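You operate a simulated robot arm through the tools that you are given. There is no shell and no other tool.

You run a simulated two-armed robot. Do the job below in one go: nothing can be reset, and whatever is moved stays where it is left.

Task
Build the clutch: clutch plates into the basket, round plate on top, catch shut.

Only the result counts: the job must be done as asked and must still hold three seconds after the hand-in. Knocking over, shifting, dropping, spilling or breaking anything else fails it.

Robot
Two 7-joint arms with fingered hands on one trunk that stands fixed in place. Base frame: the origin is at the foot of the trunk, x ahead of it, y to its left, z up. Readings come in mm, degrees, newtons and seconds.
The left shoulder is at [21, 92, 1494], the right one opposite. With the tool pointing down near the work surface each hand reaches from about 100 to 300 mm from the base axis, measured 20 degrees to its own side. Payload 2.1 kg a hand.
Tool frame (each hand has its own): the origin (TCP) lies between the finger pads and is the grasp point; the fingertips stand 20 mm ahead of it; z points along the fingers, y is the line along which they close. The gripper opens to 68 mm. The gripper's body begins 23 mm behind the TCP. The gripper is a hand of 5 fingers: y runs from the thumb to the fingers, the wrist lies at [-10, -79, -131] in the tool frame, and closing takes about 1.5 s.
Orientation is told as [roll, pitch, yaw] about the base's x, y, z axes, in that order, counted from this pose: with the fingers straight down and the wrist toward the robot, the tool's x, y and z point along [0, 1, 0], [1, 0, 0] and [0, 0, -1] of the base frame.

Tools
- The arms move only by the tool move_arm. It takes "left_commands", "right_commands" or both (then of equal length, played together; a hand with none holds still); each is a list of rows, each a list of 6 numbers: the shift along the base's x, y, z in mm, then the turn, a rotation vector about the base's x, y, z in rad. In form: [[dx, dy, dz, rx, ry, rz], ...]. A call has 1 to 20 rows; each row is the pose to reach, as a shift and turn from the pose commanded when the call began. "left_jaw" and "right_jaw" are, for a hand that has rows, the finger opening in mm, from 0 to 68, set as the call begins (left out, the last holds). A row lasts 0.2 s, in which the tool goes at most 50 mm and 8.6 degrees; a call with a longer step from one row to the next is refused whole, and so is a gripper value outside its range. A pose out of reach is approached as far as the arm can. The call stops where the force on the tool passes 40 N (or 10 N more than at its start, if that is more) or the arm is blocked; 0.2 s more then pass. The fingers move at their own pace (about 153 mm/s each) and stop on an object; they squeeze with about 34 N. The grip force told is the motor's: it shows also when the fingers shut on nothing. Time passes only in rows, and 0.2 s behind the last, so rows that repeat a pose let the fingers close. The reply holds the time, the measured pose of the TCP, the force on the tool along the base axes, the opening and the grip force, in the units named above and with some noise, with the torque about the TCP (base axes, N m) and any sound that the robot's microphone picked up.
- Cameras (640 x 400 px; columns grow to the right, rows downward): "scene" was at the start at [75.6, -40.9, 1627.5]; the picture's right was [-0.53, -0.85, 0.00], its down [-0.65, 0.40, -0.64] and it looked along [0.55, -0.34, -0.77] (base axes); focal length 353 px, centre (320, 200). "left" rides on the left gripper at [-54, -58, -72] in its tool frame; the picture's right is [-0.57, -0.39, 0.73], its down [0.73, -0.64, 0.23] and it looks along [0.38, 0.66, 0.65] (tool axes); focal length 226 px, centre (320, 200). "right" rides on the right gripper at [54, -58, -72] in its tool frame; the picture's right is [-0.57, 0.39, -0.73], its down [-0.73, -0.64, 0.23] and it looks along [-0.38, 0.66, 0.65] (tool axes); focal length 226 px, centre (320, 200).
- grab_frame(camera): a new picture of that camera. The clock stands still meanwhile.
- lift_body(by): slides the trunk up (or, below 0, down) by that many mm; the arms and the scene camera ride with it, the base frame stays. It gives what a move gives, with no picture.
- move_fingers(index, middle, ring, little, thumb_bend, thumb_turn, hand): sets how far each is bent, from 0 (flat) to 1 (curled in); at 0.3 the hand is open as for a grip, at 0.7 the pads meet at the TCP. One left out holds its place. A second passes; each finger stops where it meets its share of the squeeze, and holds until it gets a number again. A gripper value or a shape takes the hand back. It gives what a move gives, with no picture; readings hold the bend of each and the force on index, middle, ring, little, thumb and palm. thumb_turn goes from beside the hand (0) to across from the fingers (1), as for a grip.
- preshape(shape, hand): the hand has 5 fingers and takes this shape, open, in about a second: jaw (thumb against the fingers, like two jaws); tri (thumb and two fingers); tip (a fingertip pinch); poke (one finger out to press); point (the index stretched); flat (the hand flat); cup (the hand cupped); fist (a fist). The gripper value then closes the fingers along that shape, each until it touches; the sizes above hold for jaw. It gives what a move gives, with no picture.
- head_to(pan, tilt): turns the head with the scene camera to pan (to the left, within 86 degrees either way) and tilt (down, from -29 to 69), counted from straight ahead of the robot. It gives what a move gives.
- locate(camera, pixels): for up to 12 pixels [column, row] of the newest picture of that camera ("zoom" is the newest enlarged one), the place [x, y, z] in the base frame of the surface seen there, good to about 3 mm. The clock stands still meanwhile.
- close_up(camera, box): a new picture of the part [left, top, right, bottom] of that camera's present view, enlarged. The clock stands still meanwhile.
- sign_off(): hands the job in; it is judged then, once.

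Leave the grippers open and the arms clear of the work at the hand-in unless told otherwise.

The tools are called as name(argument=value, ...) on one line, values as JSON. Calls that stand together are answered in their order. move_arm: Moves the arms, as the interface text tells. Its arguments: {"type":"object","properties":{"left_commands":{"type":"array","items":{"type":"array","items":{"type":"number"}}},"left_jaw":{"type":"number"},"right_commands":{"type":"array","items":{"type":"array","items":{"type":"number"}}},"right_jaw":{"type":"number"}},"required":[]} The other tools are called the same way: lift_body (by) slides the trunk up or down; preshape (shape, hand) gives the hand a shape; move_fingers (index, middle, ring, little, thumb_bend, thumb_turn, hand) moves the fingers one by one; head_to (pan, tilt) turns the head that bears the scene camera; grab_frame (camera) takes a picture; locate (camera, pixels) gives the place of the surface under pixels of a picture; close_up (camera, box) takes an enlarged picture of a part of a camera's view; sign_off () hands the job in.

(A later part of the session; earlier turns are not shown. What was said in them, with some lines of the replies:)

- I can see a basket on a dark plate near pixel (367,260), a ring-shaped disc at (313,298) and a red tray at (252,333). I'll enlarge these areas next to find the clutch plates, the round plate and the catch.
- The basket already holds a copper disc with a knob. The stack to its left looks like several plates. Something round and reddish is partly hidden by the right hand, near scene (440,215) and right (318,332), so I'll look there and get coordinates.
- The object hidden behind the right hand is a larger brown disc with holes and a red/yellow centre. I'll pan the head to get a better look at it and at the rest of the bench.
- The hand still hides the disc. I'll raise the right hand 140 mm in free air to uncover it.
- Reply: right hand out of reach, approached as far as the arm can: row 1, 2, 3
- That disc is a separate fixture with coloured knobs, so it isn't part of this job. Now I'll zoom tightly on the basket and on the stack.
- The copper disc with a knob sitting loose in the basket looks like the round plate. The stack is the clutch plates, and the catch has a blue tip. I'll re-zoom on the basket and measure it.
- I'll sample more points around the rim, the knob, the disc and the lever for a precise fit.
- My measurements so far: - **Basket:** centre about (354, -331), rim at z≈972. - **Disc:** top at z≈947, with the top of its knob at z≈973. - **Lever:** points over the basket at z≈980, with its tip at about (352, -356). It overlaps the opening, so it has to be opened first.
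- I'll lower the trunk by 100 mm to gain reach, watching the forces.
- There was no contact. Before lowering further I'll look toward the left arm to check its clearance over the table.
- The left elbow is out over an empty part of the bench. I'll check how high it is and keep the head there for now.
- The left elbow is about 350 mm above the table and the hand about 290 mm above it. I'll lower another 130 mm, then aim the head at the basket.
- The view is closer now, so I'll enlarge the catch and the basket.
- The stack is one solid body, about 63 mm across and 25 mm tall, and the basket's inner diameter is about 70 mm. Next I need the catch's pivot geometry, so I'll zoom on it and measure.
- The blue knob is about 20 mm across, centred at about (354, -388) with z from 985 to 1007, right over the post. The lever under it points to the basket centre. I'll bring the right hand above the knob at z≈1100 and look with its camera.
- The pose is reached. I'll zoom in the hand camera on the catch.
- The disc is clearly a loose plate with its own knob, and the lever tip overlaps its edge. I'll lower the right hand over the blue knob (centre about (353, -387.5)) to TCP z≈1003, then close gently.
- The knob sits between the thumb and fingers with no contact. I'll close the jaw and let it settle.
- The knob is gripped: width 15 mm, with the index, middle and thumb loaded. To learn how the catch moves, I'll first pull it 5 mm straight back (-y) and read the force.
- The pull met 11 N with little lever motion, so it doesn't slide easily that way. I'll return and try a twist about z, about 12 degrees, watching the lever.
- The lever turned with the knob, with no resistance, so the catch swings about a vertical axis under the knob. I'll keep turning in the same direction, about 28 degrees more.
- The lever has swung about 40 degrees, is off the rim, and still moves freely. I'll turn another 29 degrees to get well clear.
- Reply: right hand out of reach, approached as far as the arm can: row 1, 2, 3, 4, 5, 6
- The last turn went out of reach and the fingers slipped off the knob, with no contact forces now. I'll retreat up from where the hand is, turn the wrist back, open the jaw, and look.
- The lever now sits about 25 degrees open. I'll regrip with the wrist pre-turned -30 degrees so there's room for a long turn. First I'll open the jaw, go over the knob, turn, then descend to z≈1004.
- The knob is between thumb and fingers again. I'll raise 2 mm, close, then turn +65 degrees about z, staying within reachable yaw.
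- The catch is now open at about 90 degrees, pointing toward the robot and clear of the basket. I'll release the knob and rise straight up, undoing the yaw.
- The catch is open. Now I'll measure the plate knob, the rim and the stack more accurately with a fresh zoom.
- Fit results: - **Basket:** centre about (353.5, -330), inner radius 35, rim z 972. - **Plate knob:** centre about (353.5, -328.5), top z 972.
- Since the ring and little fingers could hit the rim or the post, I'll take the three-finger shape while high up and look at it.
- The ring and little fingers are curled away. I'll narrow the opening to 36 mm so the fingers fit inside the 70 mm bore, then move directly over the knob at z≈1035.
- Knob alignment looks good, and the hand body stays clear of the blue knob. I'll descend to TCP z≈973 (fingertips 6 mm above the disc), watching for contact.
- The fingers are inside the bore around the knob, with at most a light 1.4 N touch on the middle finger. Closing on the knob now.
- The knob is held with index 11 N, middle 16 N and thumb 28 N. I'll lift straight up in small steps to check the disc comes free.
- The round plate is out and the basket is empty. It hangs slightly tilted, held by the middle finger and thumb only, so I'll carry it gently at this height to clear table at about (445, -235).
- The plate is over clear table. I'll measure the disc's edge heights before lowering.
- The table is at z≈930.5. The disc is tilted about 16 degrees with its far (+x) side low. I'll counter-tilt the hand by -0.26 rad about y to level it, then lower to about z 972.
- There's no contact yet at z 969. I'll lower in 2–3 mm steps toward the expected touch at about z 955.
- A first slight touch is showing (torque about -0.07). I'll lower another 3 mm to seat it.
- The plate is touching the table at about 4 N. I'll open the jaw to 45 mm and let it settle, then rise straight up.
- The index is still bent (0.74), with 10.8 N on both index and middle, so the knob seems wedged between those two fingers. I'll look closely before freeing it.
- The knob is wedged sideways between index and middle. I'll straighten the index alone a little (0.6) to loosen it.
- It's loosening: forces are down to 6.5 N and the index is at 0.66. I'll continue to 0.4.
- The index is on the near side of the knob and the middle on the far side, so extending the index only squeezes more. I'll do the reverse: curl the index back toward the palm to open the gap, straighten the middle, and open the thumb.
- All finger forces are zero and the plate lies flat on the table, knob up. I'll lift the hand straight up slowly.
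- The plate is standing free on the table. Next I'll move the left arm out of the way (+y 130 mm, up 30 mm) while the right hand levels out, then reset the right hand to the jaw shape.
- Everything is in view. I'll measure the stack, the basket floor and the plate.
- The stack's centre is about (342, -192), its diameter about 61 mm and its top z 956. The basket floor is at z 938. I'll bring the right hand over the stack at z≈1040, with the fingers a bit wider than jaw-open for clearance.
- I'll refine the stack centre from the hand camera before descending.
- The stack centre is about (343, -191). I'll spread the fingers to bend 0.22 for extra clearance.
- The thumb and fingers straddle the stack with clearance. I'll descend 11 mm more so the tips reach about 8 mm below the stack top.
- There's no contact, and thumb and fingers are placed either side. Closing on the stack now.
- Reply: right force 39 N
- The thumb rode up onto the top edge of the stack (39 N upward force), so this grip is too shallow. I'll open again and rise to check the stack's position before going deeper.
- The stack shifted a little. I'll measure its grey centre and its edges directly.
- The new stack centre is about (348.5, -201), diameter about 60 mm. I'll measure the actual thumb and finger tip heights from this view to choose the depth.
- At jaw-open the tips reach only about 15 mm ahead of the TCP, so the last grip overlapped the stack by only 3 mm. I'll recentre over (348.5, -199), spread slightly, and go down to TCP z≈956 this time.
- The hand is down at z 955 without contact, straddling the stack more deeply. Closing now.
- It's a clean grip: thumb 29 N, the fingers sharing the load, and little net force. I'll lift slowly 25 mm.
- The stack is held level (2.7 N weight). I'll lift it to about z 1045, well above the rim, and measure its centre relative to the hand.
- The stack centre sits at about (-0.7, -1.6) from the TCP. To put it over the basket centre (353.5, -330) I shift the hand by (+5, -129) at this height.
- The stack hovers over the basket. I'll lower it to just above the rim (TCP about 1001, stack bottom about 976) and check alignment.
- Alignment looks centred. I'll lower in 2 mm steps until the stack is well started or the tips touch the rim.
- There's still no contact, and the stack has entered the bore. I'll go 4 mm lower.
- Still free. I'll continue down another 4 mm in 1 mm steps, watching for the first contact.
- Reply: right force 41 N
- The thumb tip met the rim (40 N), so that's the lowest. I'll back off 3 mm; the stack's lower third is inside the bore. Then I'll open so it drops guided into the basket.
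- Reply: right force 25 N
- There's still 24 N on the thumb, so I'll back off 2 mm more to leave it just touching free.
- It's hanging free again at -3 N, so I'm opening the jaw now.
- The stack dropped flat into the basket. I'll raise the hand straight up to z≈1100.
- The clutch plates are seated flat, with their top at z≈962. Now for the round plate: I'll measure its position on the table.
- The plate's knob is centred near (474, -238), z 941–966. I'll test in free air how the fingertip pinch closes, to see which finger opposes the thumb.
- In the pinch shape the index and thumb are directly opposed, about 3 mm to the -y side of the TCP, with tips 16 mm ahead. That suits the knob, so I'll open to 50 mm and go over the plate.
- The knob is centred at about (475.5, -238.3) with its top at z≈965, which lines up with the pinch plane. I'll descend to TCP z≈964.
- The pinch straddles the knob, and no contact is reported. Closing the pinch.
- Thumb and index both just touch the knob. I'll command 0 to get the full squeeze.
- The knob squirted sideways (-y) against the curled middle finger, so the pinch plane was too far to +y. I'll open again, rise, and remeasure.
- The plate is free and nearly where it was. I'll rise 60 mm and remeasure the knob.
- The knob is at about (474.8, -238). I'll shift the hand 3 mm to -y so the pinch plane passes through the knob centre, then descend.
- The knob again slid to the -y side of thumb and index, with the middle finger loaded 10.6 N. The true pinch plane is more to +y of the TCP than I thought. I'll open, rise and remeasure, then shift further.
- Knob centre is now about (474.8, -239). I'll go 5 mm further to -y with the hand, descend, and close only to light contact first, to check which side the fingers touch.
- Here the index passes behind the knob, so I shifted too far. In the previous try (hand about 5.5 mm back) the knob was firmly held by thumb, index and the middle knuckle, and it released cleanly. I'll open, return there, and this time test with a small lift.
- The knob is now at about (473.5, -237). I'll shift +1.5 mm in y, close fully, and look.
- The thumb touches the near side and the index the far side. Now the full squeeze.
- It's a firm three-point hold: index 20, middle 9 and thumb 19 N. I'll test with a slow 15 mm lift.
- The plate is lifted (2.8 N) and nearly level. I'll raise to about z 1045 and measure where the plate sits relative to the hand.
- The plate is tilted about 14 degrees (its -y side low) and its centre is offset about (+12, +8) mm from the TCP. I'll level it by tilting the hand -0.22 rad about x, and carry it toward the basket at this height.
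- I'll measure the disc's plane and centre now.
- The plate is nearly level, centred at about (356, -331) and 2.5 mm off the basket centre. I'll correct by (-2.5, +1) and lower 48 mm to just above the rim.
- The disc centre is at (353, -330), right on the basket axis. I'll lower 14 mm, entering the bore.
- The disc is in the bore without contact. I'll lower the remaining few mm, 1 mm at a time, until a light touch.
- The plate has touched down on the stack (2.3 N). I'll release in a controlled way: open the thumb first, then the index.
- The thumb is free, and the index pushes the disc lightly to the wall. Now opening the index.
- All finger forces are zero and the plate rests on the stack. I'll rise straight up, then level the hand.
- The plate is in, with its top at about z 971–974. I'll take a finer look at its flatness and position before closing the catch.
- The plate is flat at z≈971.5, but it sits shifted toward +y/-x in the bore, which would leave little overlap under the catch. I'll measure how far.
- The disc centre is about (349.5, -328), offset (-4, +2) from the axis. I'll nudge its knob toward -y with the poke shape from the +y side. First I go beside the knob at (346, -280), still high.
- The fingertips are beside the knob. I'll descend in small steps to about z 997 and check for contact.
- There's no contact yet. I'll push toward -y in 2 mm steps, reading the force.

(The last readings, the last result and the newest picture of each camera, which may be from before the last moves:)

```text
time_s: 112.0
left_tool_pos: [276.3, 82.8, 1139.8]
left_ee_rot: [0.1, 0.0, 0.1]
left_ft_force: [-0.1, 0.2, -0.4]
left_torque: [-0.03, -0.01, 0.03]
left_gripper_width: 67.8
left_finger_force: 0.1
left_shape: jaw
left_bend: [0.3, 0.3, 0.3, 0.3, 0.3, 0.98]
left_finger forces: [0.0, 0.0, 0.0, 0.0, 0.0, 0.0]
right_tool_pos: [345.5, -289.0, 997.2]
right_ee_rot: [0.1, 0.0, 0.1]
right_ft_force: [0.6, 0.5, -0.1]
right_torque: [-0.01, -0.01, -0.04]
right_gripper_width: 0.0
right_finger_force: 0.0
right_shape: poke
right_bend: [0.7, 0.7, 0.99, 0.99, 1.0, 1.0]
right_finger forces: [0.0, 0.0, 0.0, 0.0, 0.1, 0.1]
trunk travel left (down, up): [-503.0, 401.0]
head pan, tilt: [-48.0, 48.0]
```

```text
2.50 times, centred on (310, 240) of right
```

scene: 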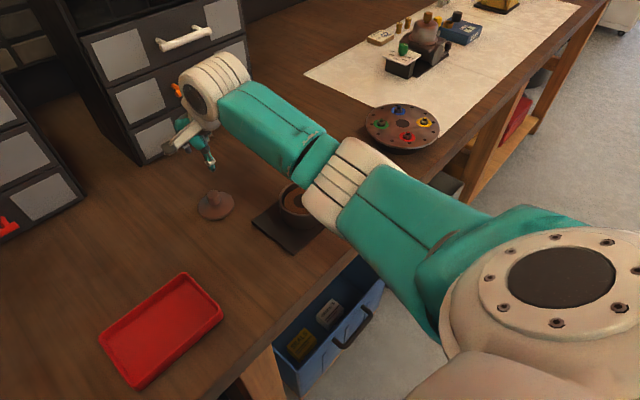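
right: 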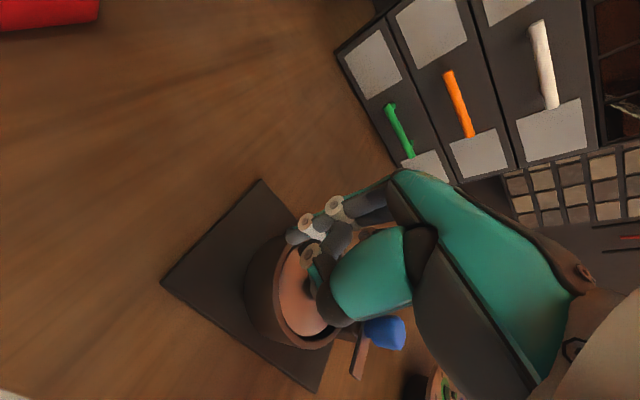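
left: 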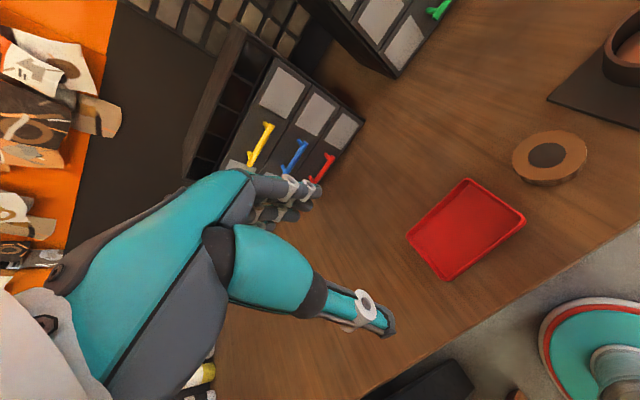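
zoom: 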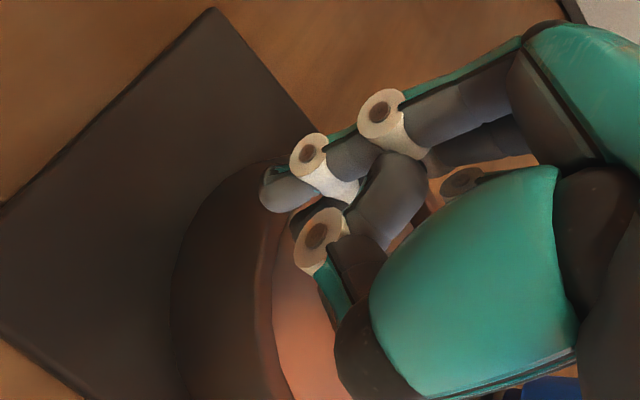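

move_arm(right_commands=[[0, -2, 0, 0, 0, 0], [0, -4, 0, 0, 0, 0], [0, -6, 0, 0, 0, 0]])

```text
time_s: 112.8
left_tool_pos: [275.0, 81.9, 1140.3]
left_ee_rot: [0.0, 0.0, 0.1]
left_ft_force: [0.3, 0.2, 0.4]
left_torque: [-0.02, 0.02, 0.0]
left_gripper_width: 67.7
left_finger_force: 0.1
left_shape: jaw
left_bend: [0.3, 0.3, 0.3, 0.3, 0.3, 0.98]
left_finger forces: [0.0, 0.0, 0.0, 0.0, 0.1, 0.1]
right_tool_pos: [345.6, -294.3, 995.5]
right_ee_rot: [0.0, 0.0, 0.0]
right_ft_force: [0.4, -0.6, -0.1]
right_torque: [-0.04, -0.01, -0.03]
right_gripper_width: 0.1
right_finger_force: 0.1
right_shape: poke
right_bend: [0.7, 0.7, 0.99, 0.99, 1.0, 1.0]
right_finger forces: [0.0, 0.0, 0.0, 0.1, 0.1, 0.0]
trunk travel left (down, up): [-503.0, 401.0]
head pan, tilt: [-48.0, 48.0]
```

Still free at y -295. I'll go 6 mm more and look at it.

move_arm(right_commands=[[0, -2, 0, 0, 0, 0], [0, -4, 0, 0, 0, 0], [0, -6, 0, 0, 0, 0]])

close_up(camera="scene", box=[250, 130, 350, 230])

close_up(camera="right", box=[220, 160, 400, 320])

```text
time_s: 113.6
left_tool_pos: [276.3, 80.6, 1140.5]
left_ee_rot: [0.0, 0.0, 0.1]
left_ft_force: [-0.4, -0.3, -0.3]
left_torque: [-0.01, 0.01, -0.01]
left_gripper_width: 67.7
left_finger_force: 0.0
left_shape: jaw
left_bend: [0.3, 0.3, 0.3, 0.3, 0.3, 0.98]
left_finger forces: [0.0, 0.0, 0.0, 0.0, 0.0, 0.0]
right_tool_pos: [344.5, -299.8, 997.8]
right_ee_rot: [0.0, 0.0, 0.1]
right_ft_force: [0.7, 0.0, -0.1]
right_torque: [0.0, 0.0, 0.03]
right_gripper_width: 0.1
right_finger_force: 0.0
right_shape: poke
right_bend: [0.7, 0.7, 0.99, 0.99, 1.0, 1.0]
right_finger forces: [0.0, 0.1, 0.0, 0.0, 0.0, 0.0]
trunk travel left (down, up): [-503.0, 401.0]
head pan, tilt: [-48.0, 48.0]
```

```text
4.00 times, centred on (300, 180) of scene
```

zoom: 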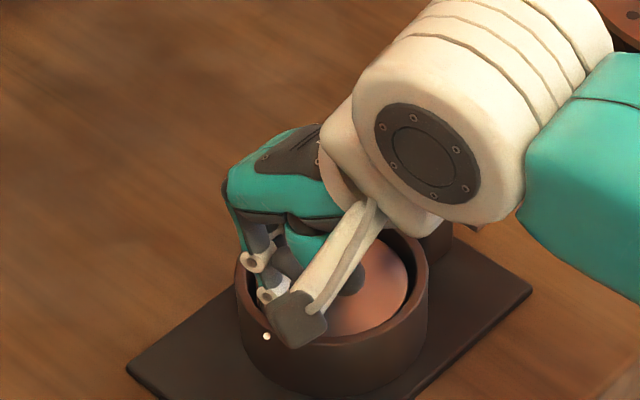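

```text
2.50 times, centred on (310, 240) of right
```

zoom: 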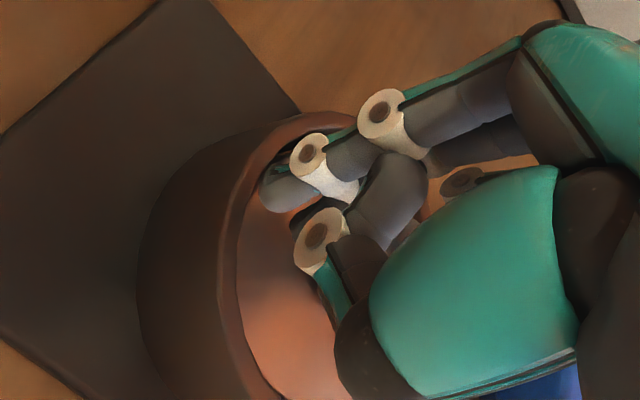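

move_arm(right_commands=[[0, -2, 0, 0, 0, 0], [0, -4, 0, 0, 0, 0], [0, -5, 0, 0, 0, 0]])

```text
time_s: 114.4
left_tool_pos: [275.8, 81.5, 1139.2]
left_ee_rot: [0.0, 0.0, 0.1]
left_ft_force: [-0.3, 0.2, -0.1]
left_torque: [-0.02, -0.03, -0.02]
left_gripper_width: 67.5
left_finger_force: 0.1
left_shape: jaw
left_bend: [0.3, 0.3, 0.3, 0.3, 0.3, 0.98]
left_finger forces: [0.0, 0.2, 0.0, 0.1, 0.1, 0.0]
right_tool_pos: [346.1, -304.1, 996.7]
right_ee_rot: [-0.1, 0.1, 0.0]
right_ft_force: [0.0, 0.8, -1.1]
right_torque: [-0.01, -0.03, -0.03]
right_gripper_width: 0.1
right_finger_force: 0.1
right_shape: poke
right_bend: [0.7, 0.7, 0.99, 0.99, 1.0, 1.0]
right_finger forces: [0.0, 0.0, 0.0, 0.1, 0.0, 0.0]
trunk travel left (down, up): [-503.0, 401.0]
head pan, tilt: [-48.0, 48.0]
```

The friction force may be too small to read, so I'll look at the disc edge to see whether it has moved.

grab_frame(camera="right")

close_up(camera="scene", box=[270, 160, 350, 230])

```text
taken
```

right: 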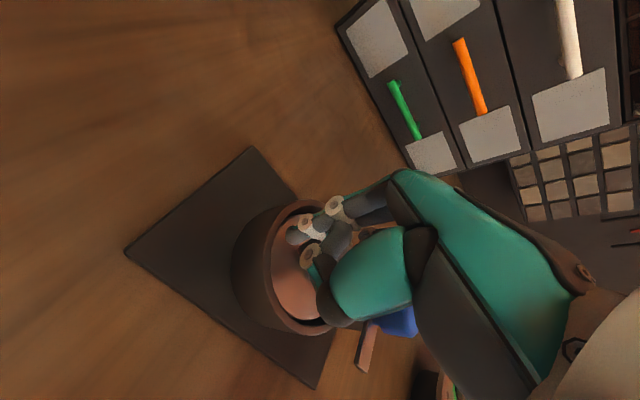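

```text
5.71 times, centred on (310, 195) of scene
```

zoom: 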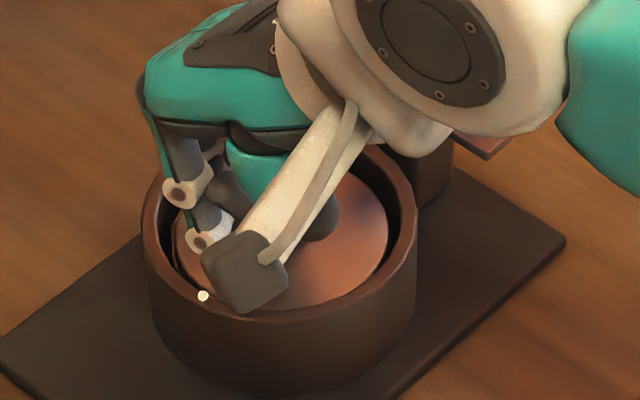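

move_arm(right_commands=[[0, -2, 0, 0, 0, 0], [0, -4, 0, 0, 0, 0], [0, -4, 0, 0, 0, 0]])

close_up(camera="scene", box=[270, 160, 350, 230])

```text
time_s: 115.2
left_tool_pos: [275.0, 81.6, 1140.4]
left_ee_rot: [0.0, -0.1, 0.1]
left_ft_force: [0.4, 0.0, -0.4]
left_torque: [0.0, 0.02, -0.01]
left_gripper_width: 67.3
left_finger_force: 0.1
left_shape: jaw
left_bend: [0.3, 0.3, 0.3, 0.3, 0.3, 0.98]
left_finger forces: [0.0, 0.0, 0.0, 0.1, 0.0, 0.0]
right_tool_pos: [345.7, -308.2, 997.7]
right_ee_rot: [0.0, 0.0, 0.0]
right_ft_force: [0.1, 0.9, 1.0]
right_torque: [0.03, -0.04, 0.0]
right_gripper_width: 0.3
right_finger_force: 0.1
right_shape: poke
right_bend: [0.7, 0.7, 0.99, 0.99, 1.0, 1.0]
right_finger forces: [0.0, 0.4, 0.0, 0.0, 0.0, 0.1]
trunk travel left (down, up): [-503.0, 401.0]
head pan, tilt: [-48.0, 48.0]
```

```text
5.71 times, centred on (310, 195) of scene
```

zoom: 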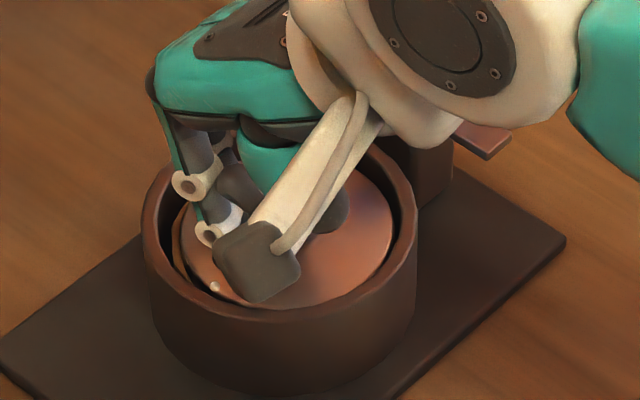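

The disc has started to move with the finger (its left edge went from 175 to 182). I'll push 3 mm more, until it meets the wall.

move_arm(right_commands=[[0, -1, 0, 0, 0, 0], [0, -2, 0, 0, 0, 0], [0, -3, 0, 0, 0, 0], [0, -3, 0, 0, 0, 0]])

close_up(camera="scene", box=[270, 160, 350, 230])

```text
time_s: 116.2
left_tool_pos: [275.1, 81.9, 1140.2]
left_ee_rot: [-0.1, -0.1, 0.1]
left_ft_force: [-0.3, -0.4, 0.2]
left_torque: [0.02, 0.0, 0.04]
left_gripper_width: 67.6
left_finger_force: 0.1
left_shape: jaw
left_bend: [0.3, 0.3, 0.3, 0.3, 0.3, 0.98]
left_finger forces: [0.1, 0.1, 0.0, 0.0, 0.1, 0.1]
right_tool_pos: [345.7, -310.5, 998.1]
right_ee_rot: [0.0, 0.0, 0.0]
right_ft_force: [0.4, 1.7, -0.2]
right_torque: [0.01, 0.04, 0.01]
right_gripper_width: 0.0
right_finger_force: 0.0
right_shape: poke
right_bend: [0.7, 0.7, 0.99, 0.99, 1.0, 1.0]
right_finger forces: [0.1, 0.4, 0.1, 0.1, 0.0, 0.1]
trunk travel left (down, up): [-503.0, 401.0]
head pan, tilt: [-48.0, 48.0]
```

```text
5.71 times, centred on (310, 195) of scene
```

zoom: 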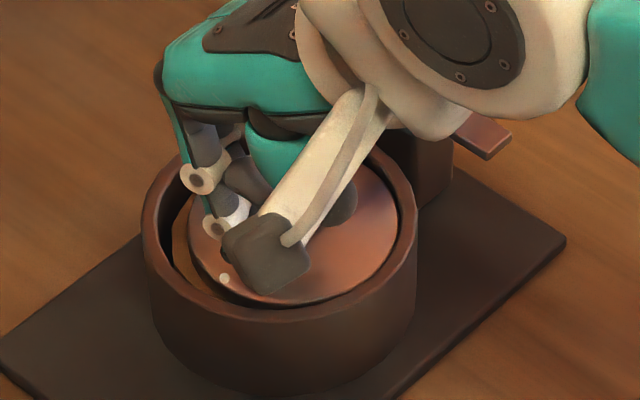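

The disc has shifted about 4–5 mm toward the catch side, which is enough. I'll back off in +y, then rise.

move_arm(right_commands=[[0, 4, 0, 0, 0, 0], [0, 10, 0, 0, 0, 0], [0, 12, 15, 0, 0, 0], [0, 12, 40, 0, 0, 0], [0, 12, 70, 0, 0, 0], [0, 12, 105, 0, 0, 0]])

preshape(hand="right", shape="jaw")

close_up(camera="scene", box=[265, 150, 355, 230])

locate(camera="zoom", pixels=[[298, 195], [190, 250], [220, 285], [280, 315], [340, 300], [385, 250], [370, 205], [330, 190], [230, 205], [455, 165], [405, 75], [250, 250]])

```text
time_s: 117.6
left_tool_pos: [275.1, 81.5, 1139.9]
left_ee_rot: [0.0, -0.1, 0.2]
left_ft_force: [0.0, -0.6, 0.1]
left_torque: [0.0, 0.0, 0.01]
left_gripper_width: 67.5
left_finger_force: 0.0
left_shape: jaw
left_bend: [0.3, 0.3, 0.3, 0.3, 0.3, 0.98]
left_finger forces: [0.0, 0.0, 0.0, 0.1, 0.0, 0.0]
right_tool_pos: [344.8, -299.1, 1102.1]
right_ee_rot: [0.0, 0.0, 0.0]
right_ft_force: [0.2, 0.2, 0.3]
right_torque: [-0.02, -0.01, -0.03]
right_gripper_width: 0.0
right_finger_force: 0.1
right_shape: poke
right_bend: [0.7, 0.7, 0.99, 0.99, 1.0, 1.0]
right_finger forces: [0.1, 0.1, 0.0, 0.0, 0.0, 0.1]
trunk travel left (down, up): [-503.0, 401.0]
head pan, tilt: [-48.0, 48.0]
```

```text
time_s: 118.5
left_tool_pos: [275.2, 81.0, 1140.4]
left_ee_rot: [0.0, 0.1, 0.1]
left_ft_force: [0.2, 0.4, 0.0]
left_torque: [0.03, 0.01, 0.02]
left_gripper_width: 67.5
left_finger_force: 0.1
left_shape: jaw
left_bend: [0.3, 0.3, 0.3, 0.3, 0.3, 0.98]
left_finger forces: [0.0, 0.0, 0.0, 0.0, 0.0, 0.0]
right_tool_pos: [343.9, -299.9, 1100.8]
right_ee_rot: [0.1, 0.0, 0.0]
right_ft_force: [0.3, 0.0, 0.3]
right_torque: [-0.01, 0.0, -0.01]
right_gripper_width: 67.8
right_finger_force: 0.1
right_shape: jaw
right_bend: [0.3, 0.3, 0.3, 0.3, 0.3, 0.98]
right_finger forces: [0.1, 0.0, 0.0, 0.0, 0.1, 0.0]
trunk travel left (down, up): [-503.0, 401.0]
head pan, tilt: [-48.0, 48.0]
```

```text
5.00 times, centred on (310, 190) of scene
```

zoom: 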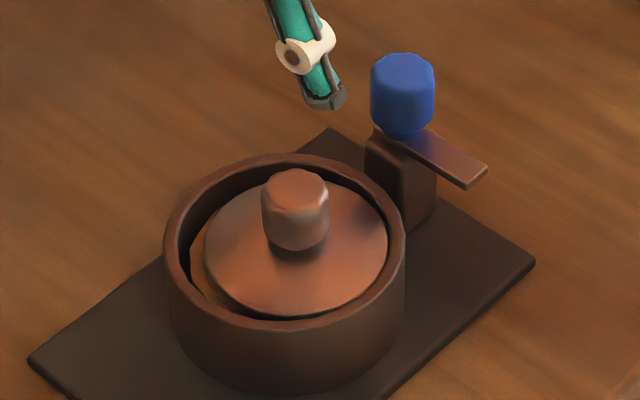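

```text
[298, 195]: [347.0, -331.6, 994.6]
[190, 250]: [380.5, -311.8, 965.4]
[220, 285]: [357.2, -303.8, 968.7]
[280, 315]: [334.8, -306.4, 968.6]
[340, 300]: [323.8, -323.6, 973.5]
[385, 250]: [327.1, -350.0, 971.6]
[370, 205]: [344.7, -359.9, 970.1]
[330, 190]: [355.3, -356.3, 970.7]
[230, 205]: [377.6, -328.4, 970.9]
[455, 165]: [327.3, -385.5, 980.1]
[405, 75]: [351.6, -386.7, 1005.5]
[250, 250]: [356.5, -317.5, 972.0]
```

The disc is now centred near (350.5, -332), well under where the catch will swing. Next I'll shut the catch. The hand goes to the blue knob (353.5, -387.5) with the wrist turned +38 degrees, then down to z≈1004.

move_arm(right_commands=[[3, -25, 0, 0, 0, 0.1], [6, -50, 0, 0, 0, 0.22], [9, -72, 0, 0, 0, 0.34], [9.5, -87.5, 0, 0, 0, 0.46], [9.5, -87.5, -20, 0, 0, 0.58], [9.5, -87.5, -45, 0, 0, 0.66], [9.5, -87.5, -70, 0, 0, 0.66], [9.5, -87.5, -87, 0, 0, 0.66], [9.5, -87.5, -96, 0, 0, 0.66], [9.5, -87.5, -96, 0, 0, 0.66]], right_jaw=68)

grab_frame(camera="right")

close_up(camera="scene", box=[260, 130, 400, 240])

```text
time_s: 120.7
left_tool_pos: [275.8, 80.8, 1140.5]
left_ee_rot: [0.0, 0.1, 0.1]
left_ft_force: [0.4, 0.2, -0.1]
left_torque: [0.0, 0.01, 0.01]
left_gripper_width: 67.7
left_finger_force: 0.0
left_shape: jaw
left_bend: [0.3, 0.3, 0.3, 0.3, 0.3, 0.98]
left_finger forces: [0.1, 0.1, 0.0, 0.0, 0.1, 0.1]
right_tool_pos: [354.5, -386.6, 1006.6]
right_ee_rot: [0.1, -0.1, 37.8]
right_ft_force: [-0.4, 0.2, -0.4]
right_torque: [0.02, 0.0, 0.01]
right_gripper_width: 68.0
right_finger_force: 0.1
right_shape: jaw
right_bend: [0.3, 0.3, 0.3, 0.3, 0.3, 0.98]
right_finger forces: [0.1, 0.0, 0.0, 0.0, 0.0, 0.1]
trunk travel left (down, up): [-503.0, 401.0]
head pan, tilt: [-48.0, 48.0]
```

```text
taken
```

right: 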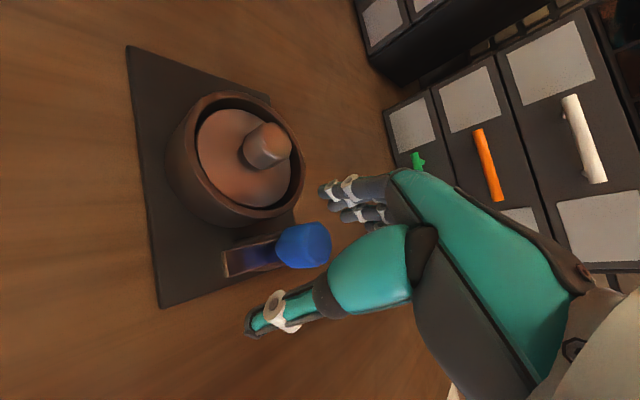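

```text
3.64 times, centred on (330, 185) of scene
```

zoom: 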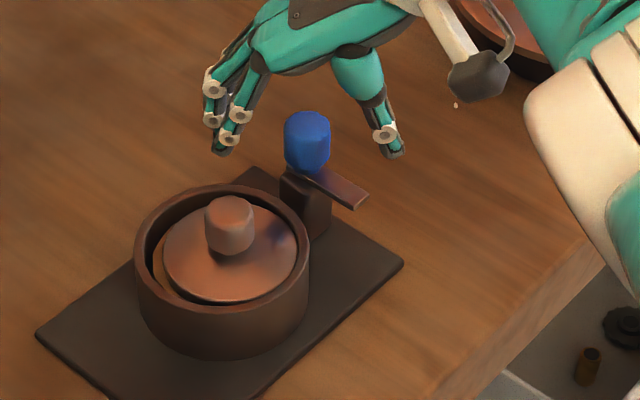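

The knob is between thumb and fingers. I'll lower 2 mm, close, then turn -86 degrees to swing the lever back over the plate.

move_arm(right_commands=[[0, 0, -2, 0, 0, 0], [0, 0, -2, 0, 0, 0], [0, 0, -2, 0, 0, 0], [0, 0, -2, 0, 0, 0], [0, 0, -2, 0, 0, 0], [0, 0, -2, 0, 0, 0], [0, 0, -2, 0, 0, 0], [0, 0, -2, 0, 0, -0.115], [0, 0, -2, 0, 0, -0.23], [0, 0, -2, 0, 0, -0.345], [0, 0, -2, 0, 0, -0.46], [0, 0, -2, 0, 0, -0.575], [0, 0, -2, 0, 0, -0.69]], right_jaw=12)

close_up(camera="scene", box=[260, 130, 400, 240])

grab_frame(camera="right")

```text
time_s: 123.5
left_tool_pos: [275.8, 81.4, 1139.7]
left_ee_rot: [0.0, 0.0, 0.1]
left_ft_force: [-0.2, 0.5, 0.2]
left_torque: [-0.01, 0.01, 0.02]
left_gripper_width: 67.9
left_finger_force: 0.1
left_shape: jaw
left_bend: [0.3, 0.3, 0.3, 0.3, 0.3, 0.98]
left_finger forces: [0.1, 0.0, 0.0, 0.0, 0.1, 0.0]
right_tool_pos: [354.9, -387.0, 1004.5]
right_ee_rot: [0.0, 0.1, -1.7]
right_ft_force: [-2.8, 3.0, -0.3]
right_torque: [0.04, 0.01, 0.01]
right_gripper_width: 15.5
right_finger_force: 34.6
right_shape: jaw
right_bend: [0.74, 0.58, 0.67, 0.66, 0.76, 1.0]
right_finger forces: [15.5, 10.1, 0.1, 0.1, 27.6, 0.1]
trunk travel left (down, up): [-503.0, 401.0]
head pan, tilt: [-48.0, 48.0]
```

```text
3.64 times, centred on (330, 185) of scene
```

zoom: 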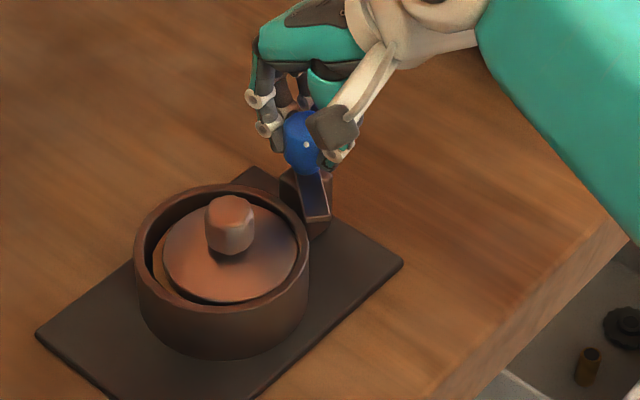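

```text
taken
```

right: 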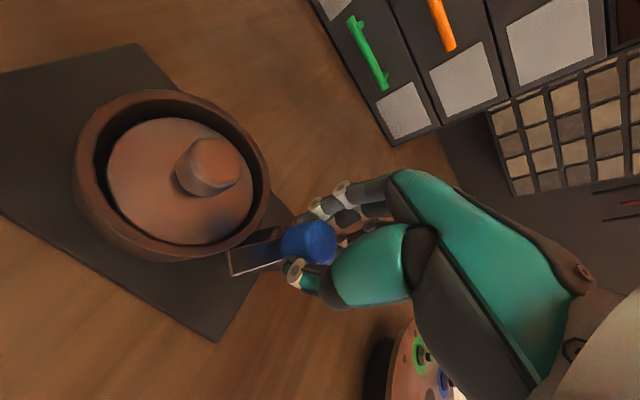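

The lever is about halfway back and moving freely. I'll turn another -26 degrees.

move_arm(right_commands=[[0, 0, 0, 0, 0, -0.115], [0, 0, 0, 0, 0, -0.23], [0, 0, 0, 0, 0, -0.345], [0, 0, 0, 0, 0, -0.46], [0, 0, 0, 0, 0, -0.46]])

close_up(camera="right", box=[60, 80, 340, 300])

close_up(camera="scene", box=[260, 130, 400, 240])

```text
time_s: 124.7
left_tool_pos: [275.9, 82.2, 1139.7]
left_ee_rot: [0.0, 0.1, 0.1]
left_ft_force: [0.0, 0.6, 0.1]
left_torque: [-0.05, 0.01, -0.02]
left_gripper_width: 67.6
left_finger_force: 0.1
left_shape: jaw
left_bend: [0.3, 0.3, 0.3, 0.3, 0.3, 0.98]
left_finger forces: [0.1, 0.0, 0.0, 0.1, 0.0, 0.0]
right_tool_pos: [354.9, -387.7, 1004.1]
right_ee_rot: [0.0, 0.1, -28.1]
right_ft_force: [-0.8, 6.1, -0.7]
right_torque: [0.11, -0.03, 0.02]
right_gripper_width: 15.7
right_finger_force: 34.3
right_shape: jaw
right_bend: [0.74, 0.58, 0.67, 0.66, 0.76, 1.0]
right_finger forces: [16.5, 9.1, 0.0, 0.0, 27.2, 0.0]
trunk travel left (down, up): [-503.0, 401.0]
head pan, tilt: [-48.0, 48.0]
```

```text
1.82 times, centred on (200, 190) of right
```

zoom: 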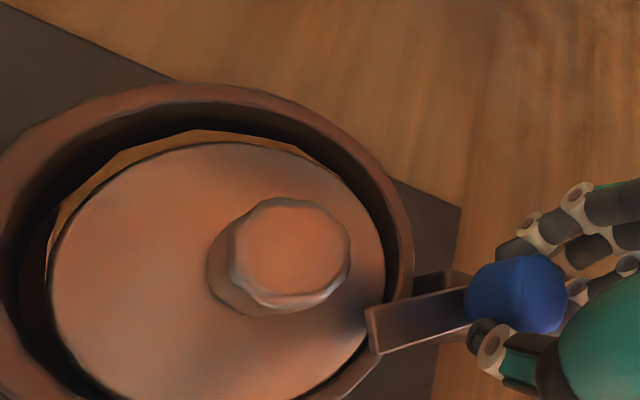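

```text
3.64 times, centred on (330, 185) of scene
```

zoom: 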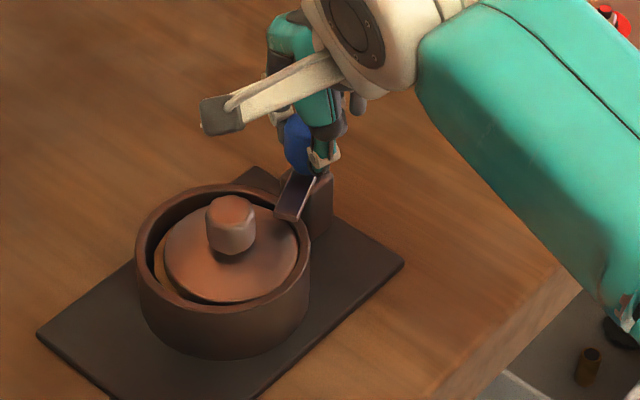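

The lever is over the rim now. I'll turn the last 20 degrees or so in small steps.

move_arm(right_commands=[[0, 0, 0, 0, 0, -0.1], [0, 0, 0, 0, 0, -0.2], [0, 0, 0, 0, 0, -0.3], [0, 0, 0, 0, 0, -0.38], [0, 0, 0, 0, 0, -0.38]])

close_up(camera="right", box=[60, 80, 340, 300])

close_up(camera="scene", box=[260, 130, 400, 240])

```text
time_s: 125.9
left_tool_pos: [274.9, 81.8, 1139.8]
left_ee_rot: [0.0, 0.0, 0.1]
left_ft_force: [1.0, 1.2, 1.0]
left_torque: [0.02, 0.03, 0.0]
left_gripper_width: 67.6
left_finger_force: 0.0
left_shape: jaw
left_bend: [0.3, 0.3, 0.3, 0.3, 0.3, 0.98]
left_finger forces: [0.0, 0.0, 0.0, 0.0, 0.0, 0.0]
right_tool_pos: [355.5, -387.5, 1004.6]
right_ee_rot: [0.0, -0.1, -49.9]
right_ft_force: [2.4, 6.3, 0.9]
right_torque: [0.08, -0.07, 0.01]
right_gripper_width: 16.0
right_finger_force: 34.3
right_shape: jaw
right_bend: [0.74, 0.58, 0.67, 0.66, 0.76, 1.0]
right_finger forces: [17.1, 8.8, 0.0, 0.1, 27.6, 0.0]
trunk travel left (down, up): [-503.0, 401.0]
head pan, tilt: [-48.0, 48.0]
```

```text
1.82 times, centred on (200, 190) of right
```

zoom: 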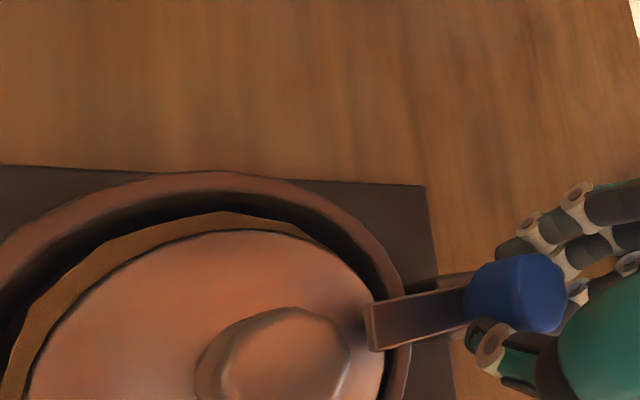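

```text
3.64 times, centred on (330, 185) of scene
```

zoom: 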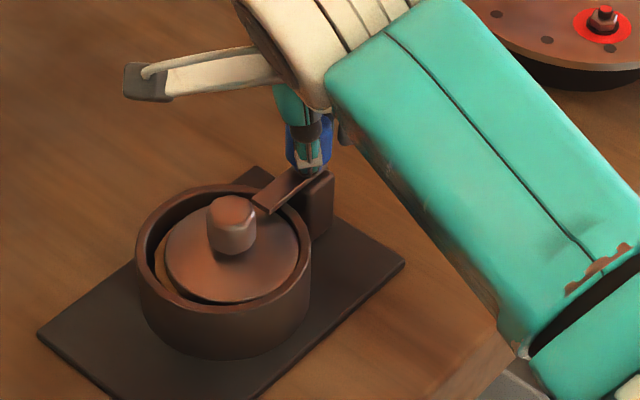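

The lever looks back at its original position. I'll measure its direction.

close_up(camera="scene", box=[310, 160, 350, 200])

locate(camera="zoom", pixels=[[155, 240], [200, 205], [240, 170], [140, 230], [175, 250], [225, 150], [265, 190], [180, 225], [220, 190]])

```text
10.00 times, centred on (330, 180) of scene
```

zoom: 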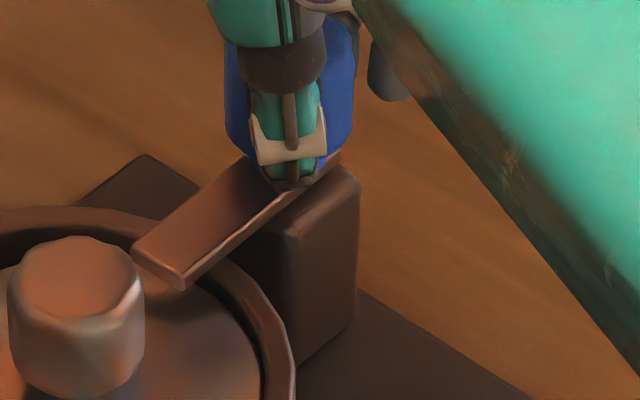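

```text
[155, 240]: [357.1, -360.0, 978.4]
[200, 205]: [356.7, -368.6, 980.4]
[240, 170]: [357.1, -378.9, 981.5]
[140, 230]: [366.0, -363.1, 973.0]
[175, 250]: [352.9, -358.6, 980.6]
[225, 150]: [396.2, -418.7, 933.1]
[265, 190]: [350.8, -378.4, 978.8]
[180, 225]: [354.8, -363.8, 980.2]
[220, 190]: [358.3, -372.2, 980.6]
```

The lever edge runs parallel to y (x≈357 at both ends), which is its original shut direction. I'll make a small further turn of -4 degrees to check whether it rests against a stop.

move_arm(right_commands=[[0, 0, 0, 0, 0, -0.04], [0, 0, 0, 0, 0, -0.08], [0, 0, 0, 0, 0, -0.08]])

close_up(camera="scene", box=[310, 160, 350, 200])

```text
time_s: 126.7
left_tool_pos: [276.0, 81.2, 1138.9]
left_ee_rot: [0.0, 0.1, 0.0]
left_ft_force: [-0.1, 0.6, -0.7]
left_torque: [0.01, 0.0, 0.02]
left_gripper_width: 67.4
left_finger_force: 0.1
left_shape: jaw
left_bend: [0.3, 0.3, 0.3, 0.3, 0.3, 0.98]
left_finger forces: [0.1, 0.0, 0.1, 0.0, 0.0, 0.0]
right_tool_pos: [354.9, -387.6, 1004.9]
right_ee_rot: [-0.1, 0.0, -54.5]
right_ft_force: [4.5, 6.6, 1.3]
right_torque: [0.04, -0.11, 0.05]
right_gripper_width: 16.0
right_finger_force: 34.7
right_shape: jaw
right_bend: [0.74, 0.58, 0.67, 0.66, 0.76, 1.0]
right_finger forces: [17.4, 9.8, 0.0, 0.1, 27.6, 0.0]
trunk travel left (down, up): [-503.0, 401.0]
head pan, tilt: [-48.0, 48.0]
```

```text
10.00 times, centred on (330, 180) of scene
```

zoom: 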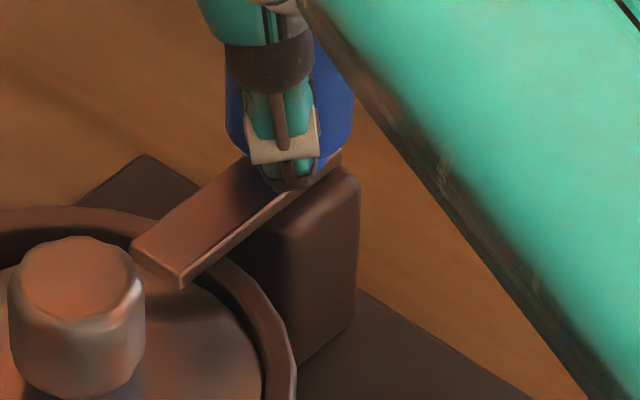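

The lever didn't move any further, so it's against its stop: the catch is shut. I'll release the knob and rise straight up.

move_arm(right_commands=[[0, 0, 0, 0, 0, 0], [0, 0, 0, 0, 0, 0], [0, 0, 0, 0, 0, 0], [0, 0, 0, 0, 0, 0], [0, 0, 8, 0, 0, 0], [0, 0, 25, 0, 0, 0], [0, 0, 50, 0, 0, 0], [0, 0, 85, 0, 0, 0], [0, 0, 105, 0, 0, 0.1]], right_jaw=68)

close_up(camera="scene", box=[265, 145, 355, 230])

grab_frame(camera="right")

```text
time_s: 128.7
left_tool_pos: [276.8, 81.3, 1139.8]
left_ee_rot: [0.1, 0.0, 0.1]
left_ft_force: [0.1, 0.5, 0.1]
left_torque: [0.0, 0.06, -0.03]
left_gripper_width: 67.8
left_finger_force: 0.0
left_shape: jaw
left_bend: [0.3, 0.3, 0.3, 0.3, 0.3, 0.98]
left_finger forces: [0.0, 0.0, 0.0, 0.0, 0.0, 0.0]
right_tool_pos: [355.2, -388.1, 1109.5]
right_ee_rot: [0.0, 0.0, -48.5]
right_ft_force: [0.8, 0.5, -0.6]
right_torque: [-0.01, 0.0, -0.04]
right_gripper_width: 67.8
right_finger_force: 0.0
right_shape: jaw
right_bend: [0.3, 0.3, 0.3, 0.3, 0.3, 0.98]
right_finger forces: [0.1, 0.1, 0.0, 0.1, 0.1, 0.0]
trunk travel left (down, up): [-503.0, 401.0]
head pan, tilt: [-48.0, 48.0]
```

```text
4.71 times, centred on (310, 188) of scene
```

zoom: 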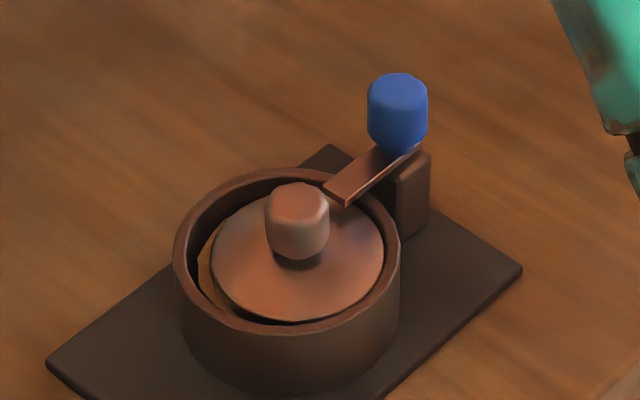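

```text
taken
```

right: 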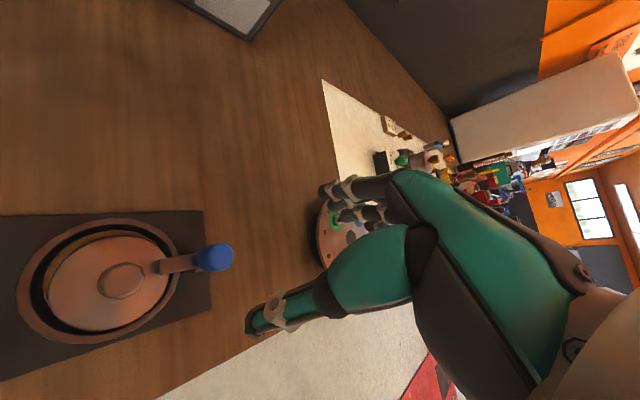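

The catch is shut over the round plate. I'll move the right arm clear, back toward its starting area, with the gripper open.

move_arm(right_commands=[[0, 0, 10, 0, 0, 0.13], [0, 5, 25, 0, 0, 0.26], [-5, 12, 40, 0, 0, 0.39], [-15, 20, 55, 0, 0, 0.52], [-30, 32, 65, 0, 0, 0.65], [-50, 48, 75, 0, 0, 0.78], [-75, 66, 85, 0, 0, 0.85], [-100, 84, 95, 0, 0, 0.85], [-125, 100, 100, 0, 0, 0.85], [-143, 112, 105, 0, 0, 0.85]])

grab_frame(camera="scene")

close_up(camera="scene", box=[265, 145, 355, 230])

locate(camera="zoom", pixels=[[225, 250], [270, 290], [340, 280], [370, 240], [350, 200], [330, 190], [240, 215], [296, 200], [345, 185], [360, 175], [320, 310], [398, 90]])

```text
time_s: 130.9
left_tool_pos: [275.8, 80.4, 1141.1]
left_ee_rot: [0.1, 0.0, 0.1]
left_ft_force: [0.4, 0.1, -0.5]
left_torque: [0.02, 0.0, 0.01]
left_gripper_width: 67.8
left_finger_force: 0.0
left_shape: jaw
left_bend: [0.3, 0.3, 0.3, 0.3, 0.3, 0.98]
left_finger forces: [0.0, 0.0, 0.0, 0.1, 0.0, 0.0]
right_tool_pos: [211.9, -275.8, 1215.2]
right_ee_rot: [-0.1, 0.1, 0.1]
right_ft_force: [0.0, 0.7, 0.0]
right_torque: [0.0, -0.02, -0.03]
right_gripper_width: 67.8
right_finger_force: 0.1
right_shape: jaw
right_bend: [0.3, 0.3, 0.3, 0.3, 0.3, 0.98]
right_finger forces: [0.1, 0.0, 0.0, 0.0, 0.1, 0.0]
trunk travel left (down, up): [-503.0, 401.0]
head pan, tilt: [-48.0, 48.0]
```

```text
taken
```

scene: 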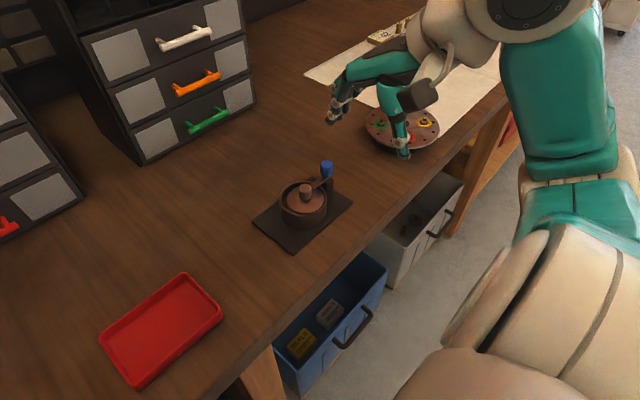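

```text
4.71 times, centred on (310, 188) of scene
```

zoom: 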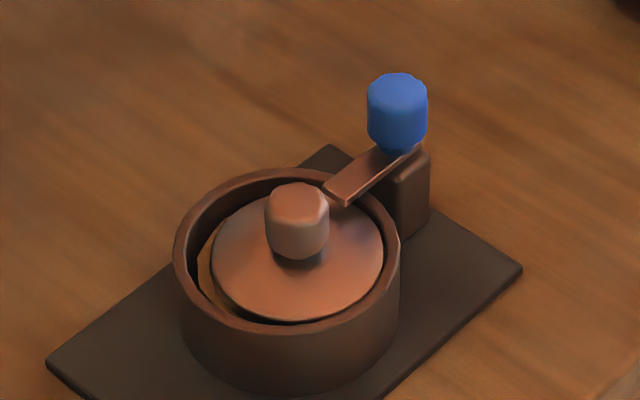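

```text
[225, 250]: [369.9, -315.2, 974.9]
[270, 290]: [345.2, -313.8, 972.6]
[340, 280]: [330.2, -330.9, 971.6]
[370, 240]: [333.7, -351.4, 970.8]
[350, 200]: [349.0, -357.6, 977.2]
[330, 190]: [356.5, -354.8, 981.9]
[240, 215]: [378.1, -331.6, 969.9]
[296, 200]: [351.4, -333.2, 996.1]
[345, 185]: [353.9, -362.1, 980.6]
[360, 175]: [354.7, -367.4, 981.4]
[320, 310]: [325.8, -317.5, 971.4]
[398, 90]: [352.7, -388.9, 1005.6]
```

Here is the final state:
- **Stack:** the clutch plates are in the basket.
- **Round plate:** it lies flat on top of them, at z≈972.
- **Catch:** the lever is shut over the plate, with its tip at about (355, -357).

The other items are where they were, both grippers are open, and the arms are clear. I'm handing in.

sign_off()

```text
The job is handed in.
```

The clutch is built, and I've handed the job in. The clutch plates are in the basket, the round plate lies flat on top of them, and the catch is shut over it.

- **Catch:** I opened it to get the round plate out of the basket, then turned it back until it came up against its stop. The lever points toward the basket centre, as it did at the start.
- **Round plate:** it sits about 3–4 mm off the basket's centre. I nudged it toward the catch so the lever clearly overlaps its edge.
- **Clutch plates:** the hand couldn't fit inside the rim while holding the stack, so I let it drop about 25 mm into the basket. It landed flat.
- **Everything else:** the tray, the drawers and the coloured-knob fixture look unmoved in the last picture. Both grippers are open and the arms are clear.
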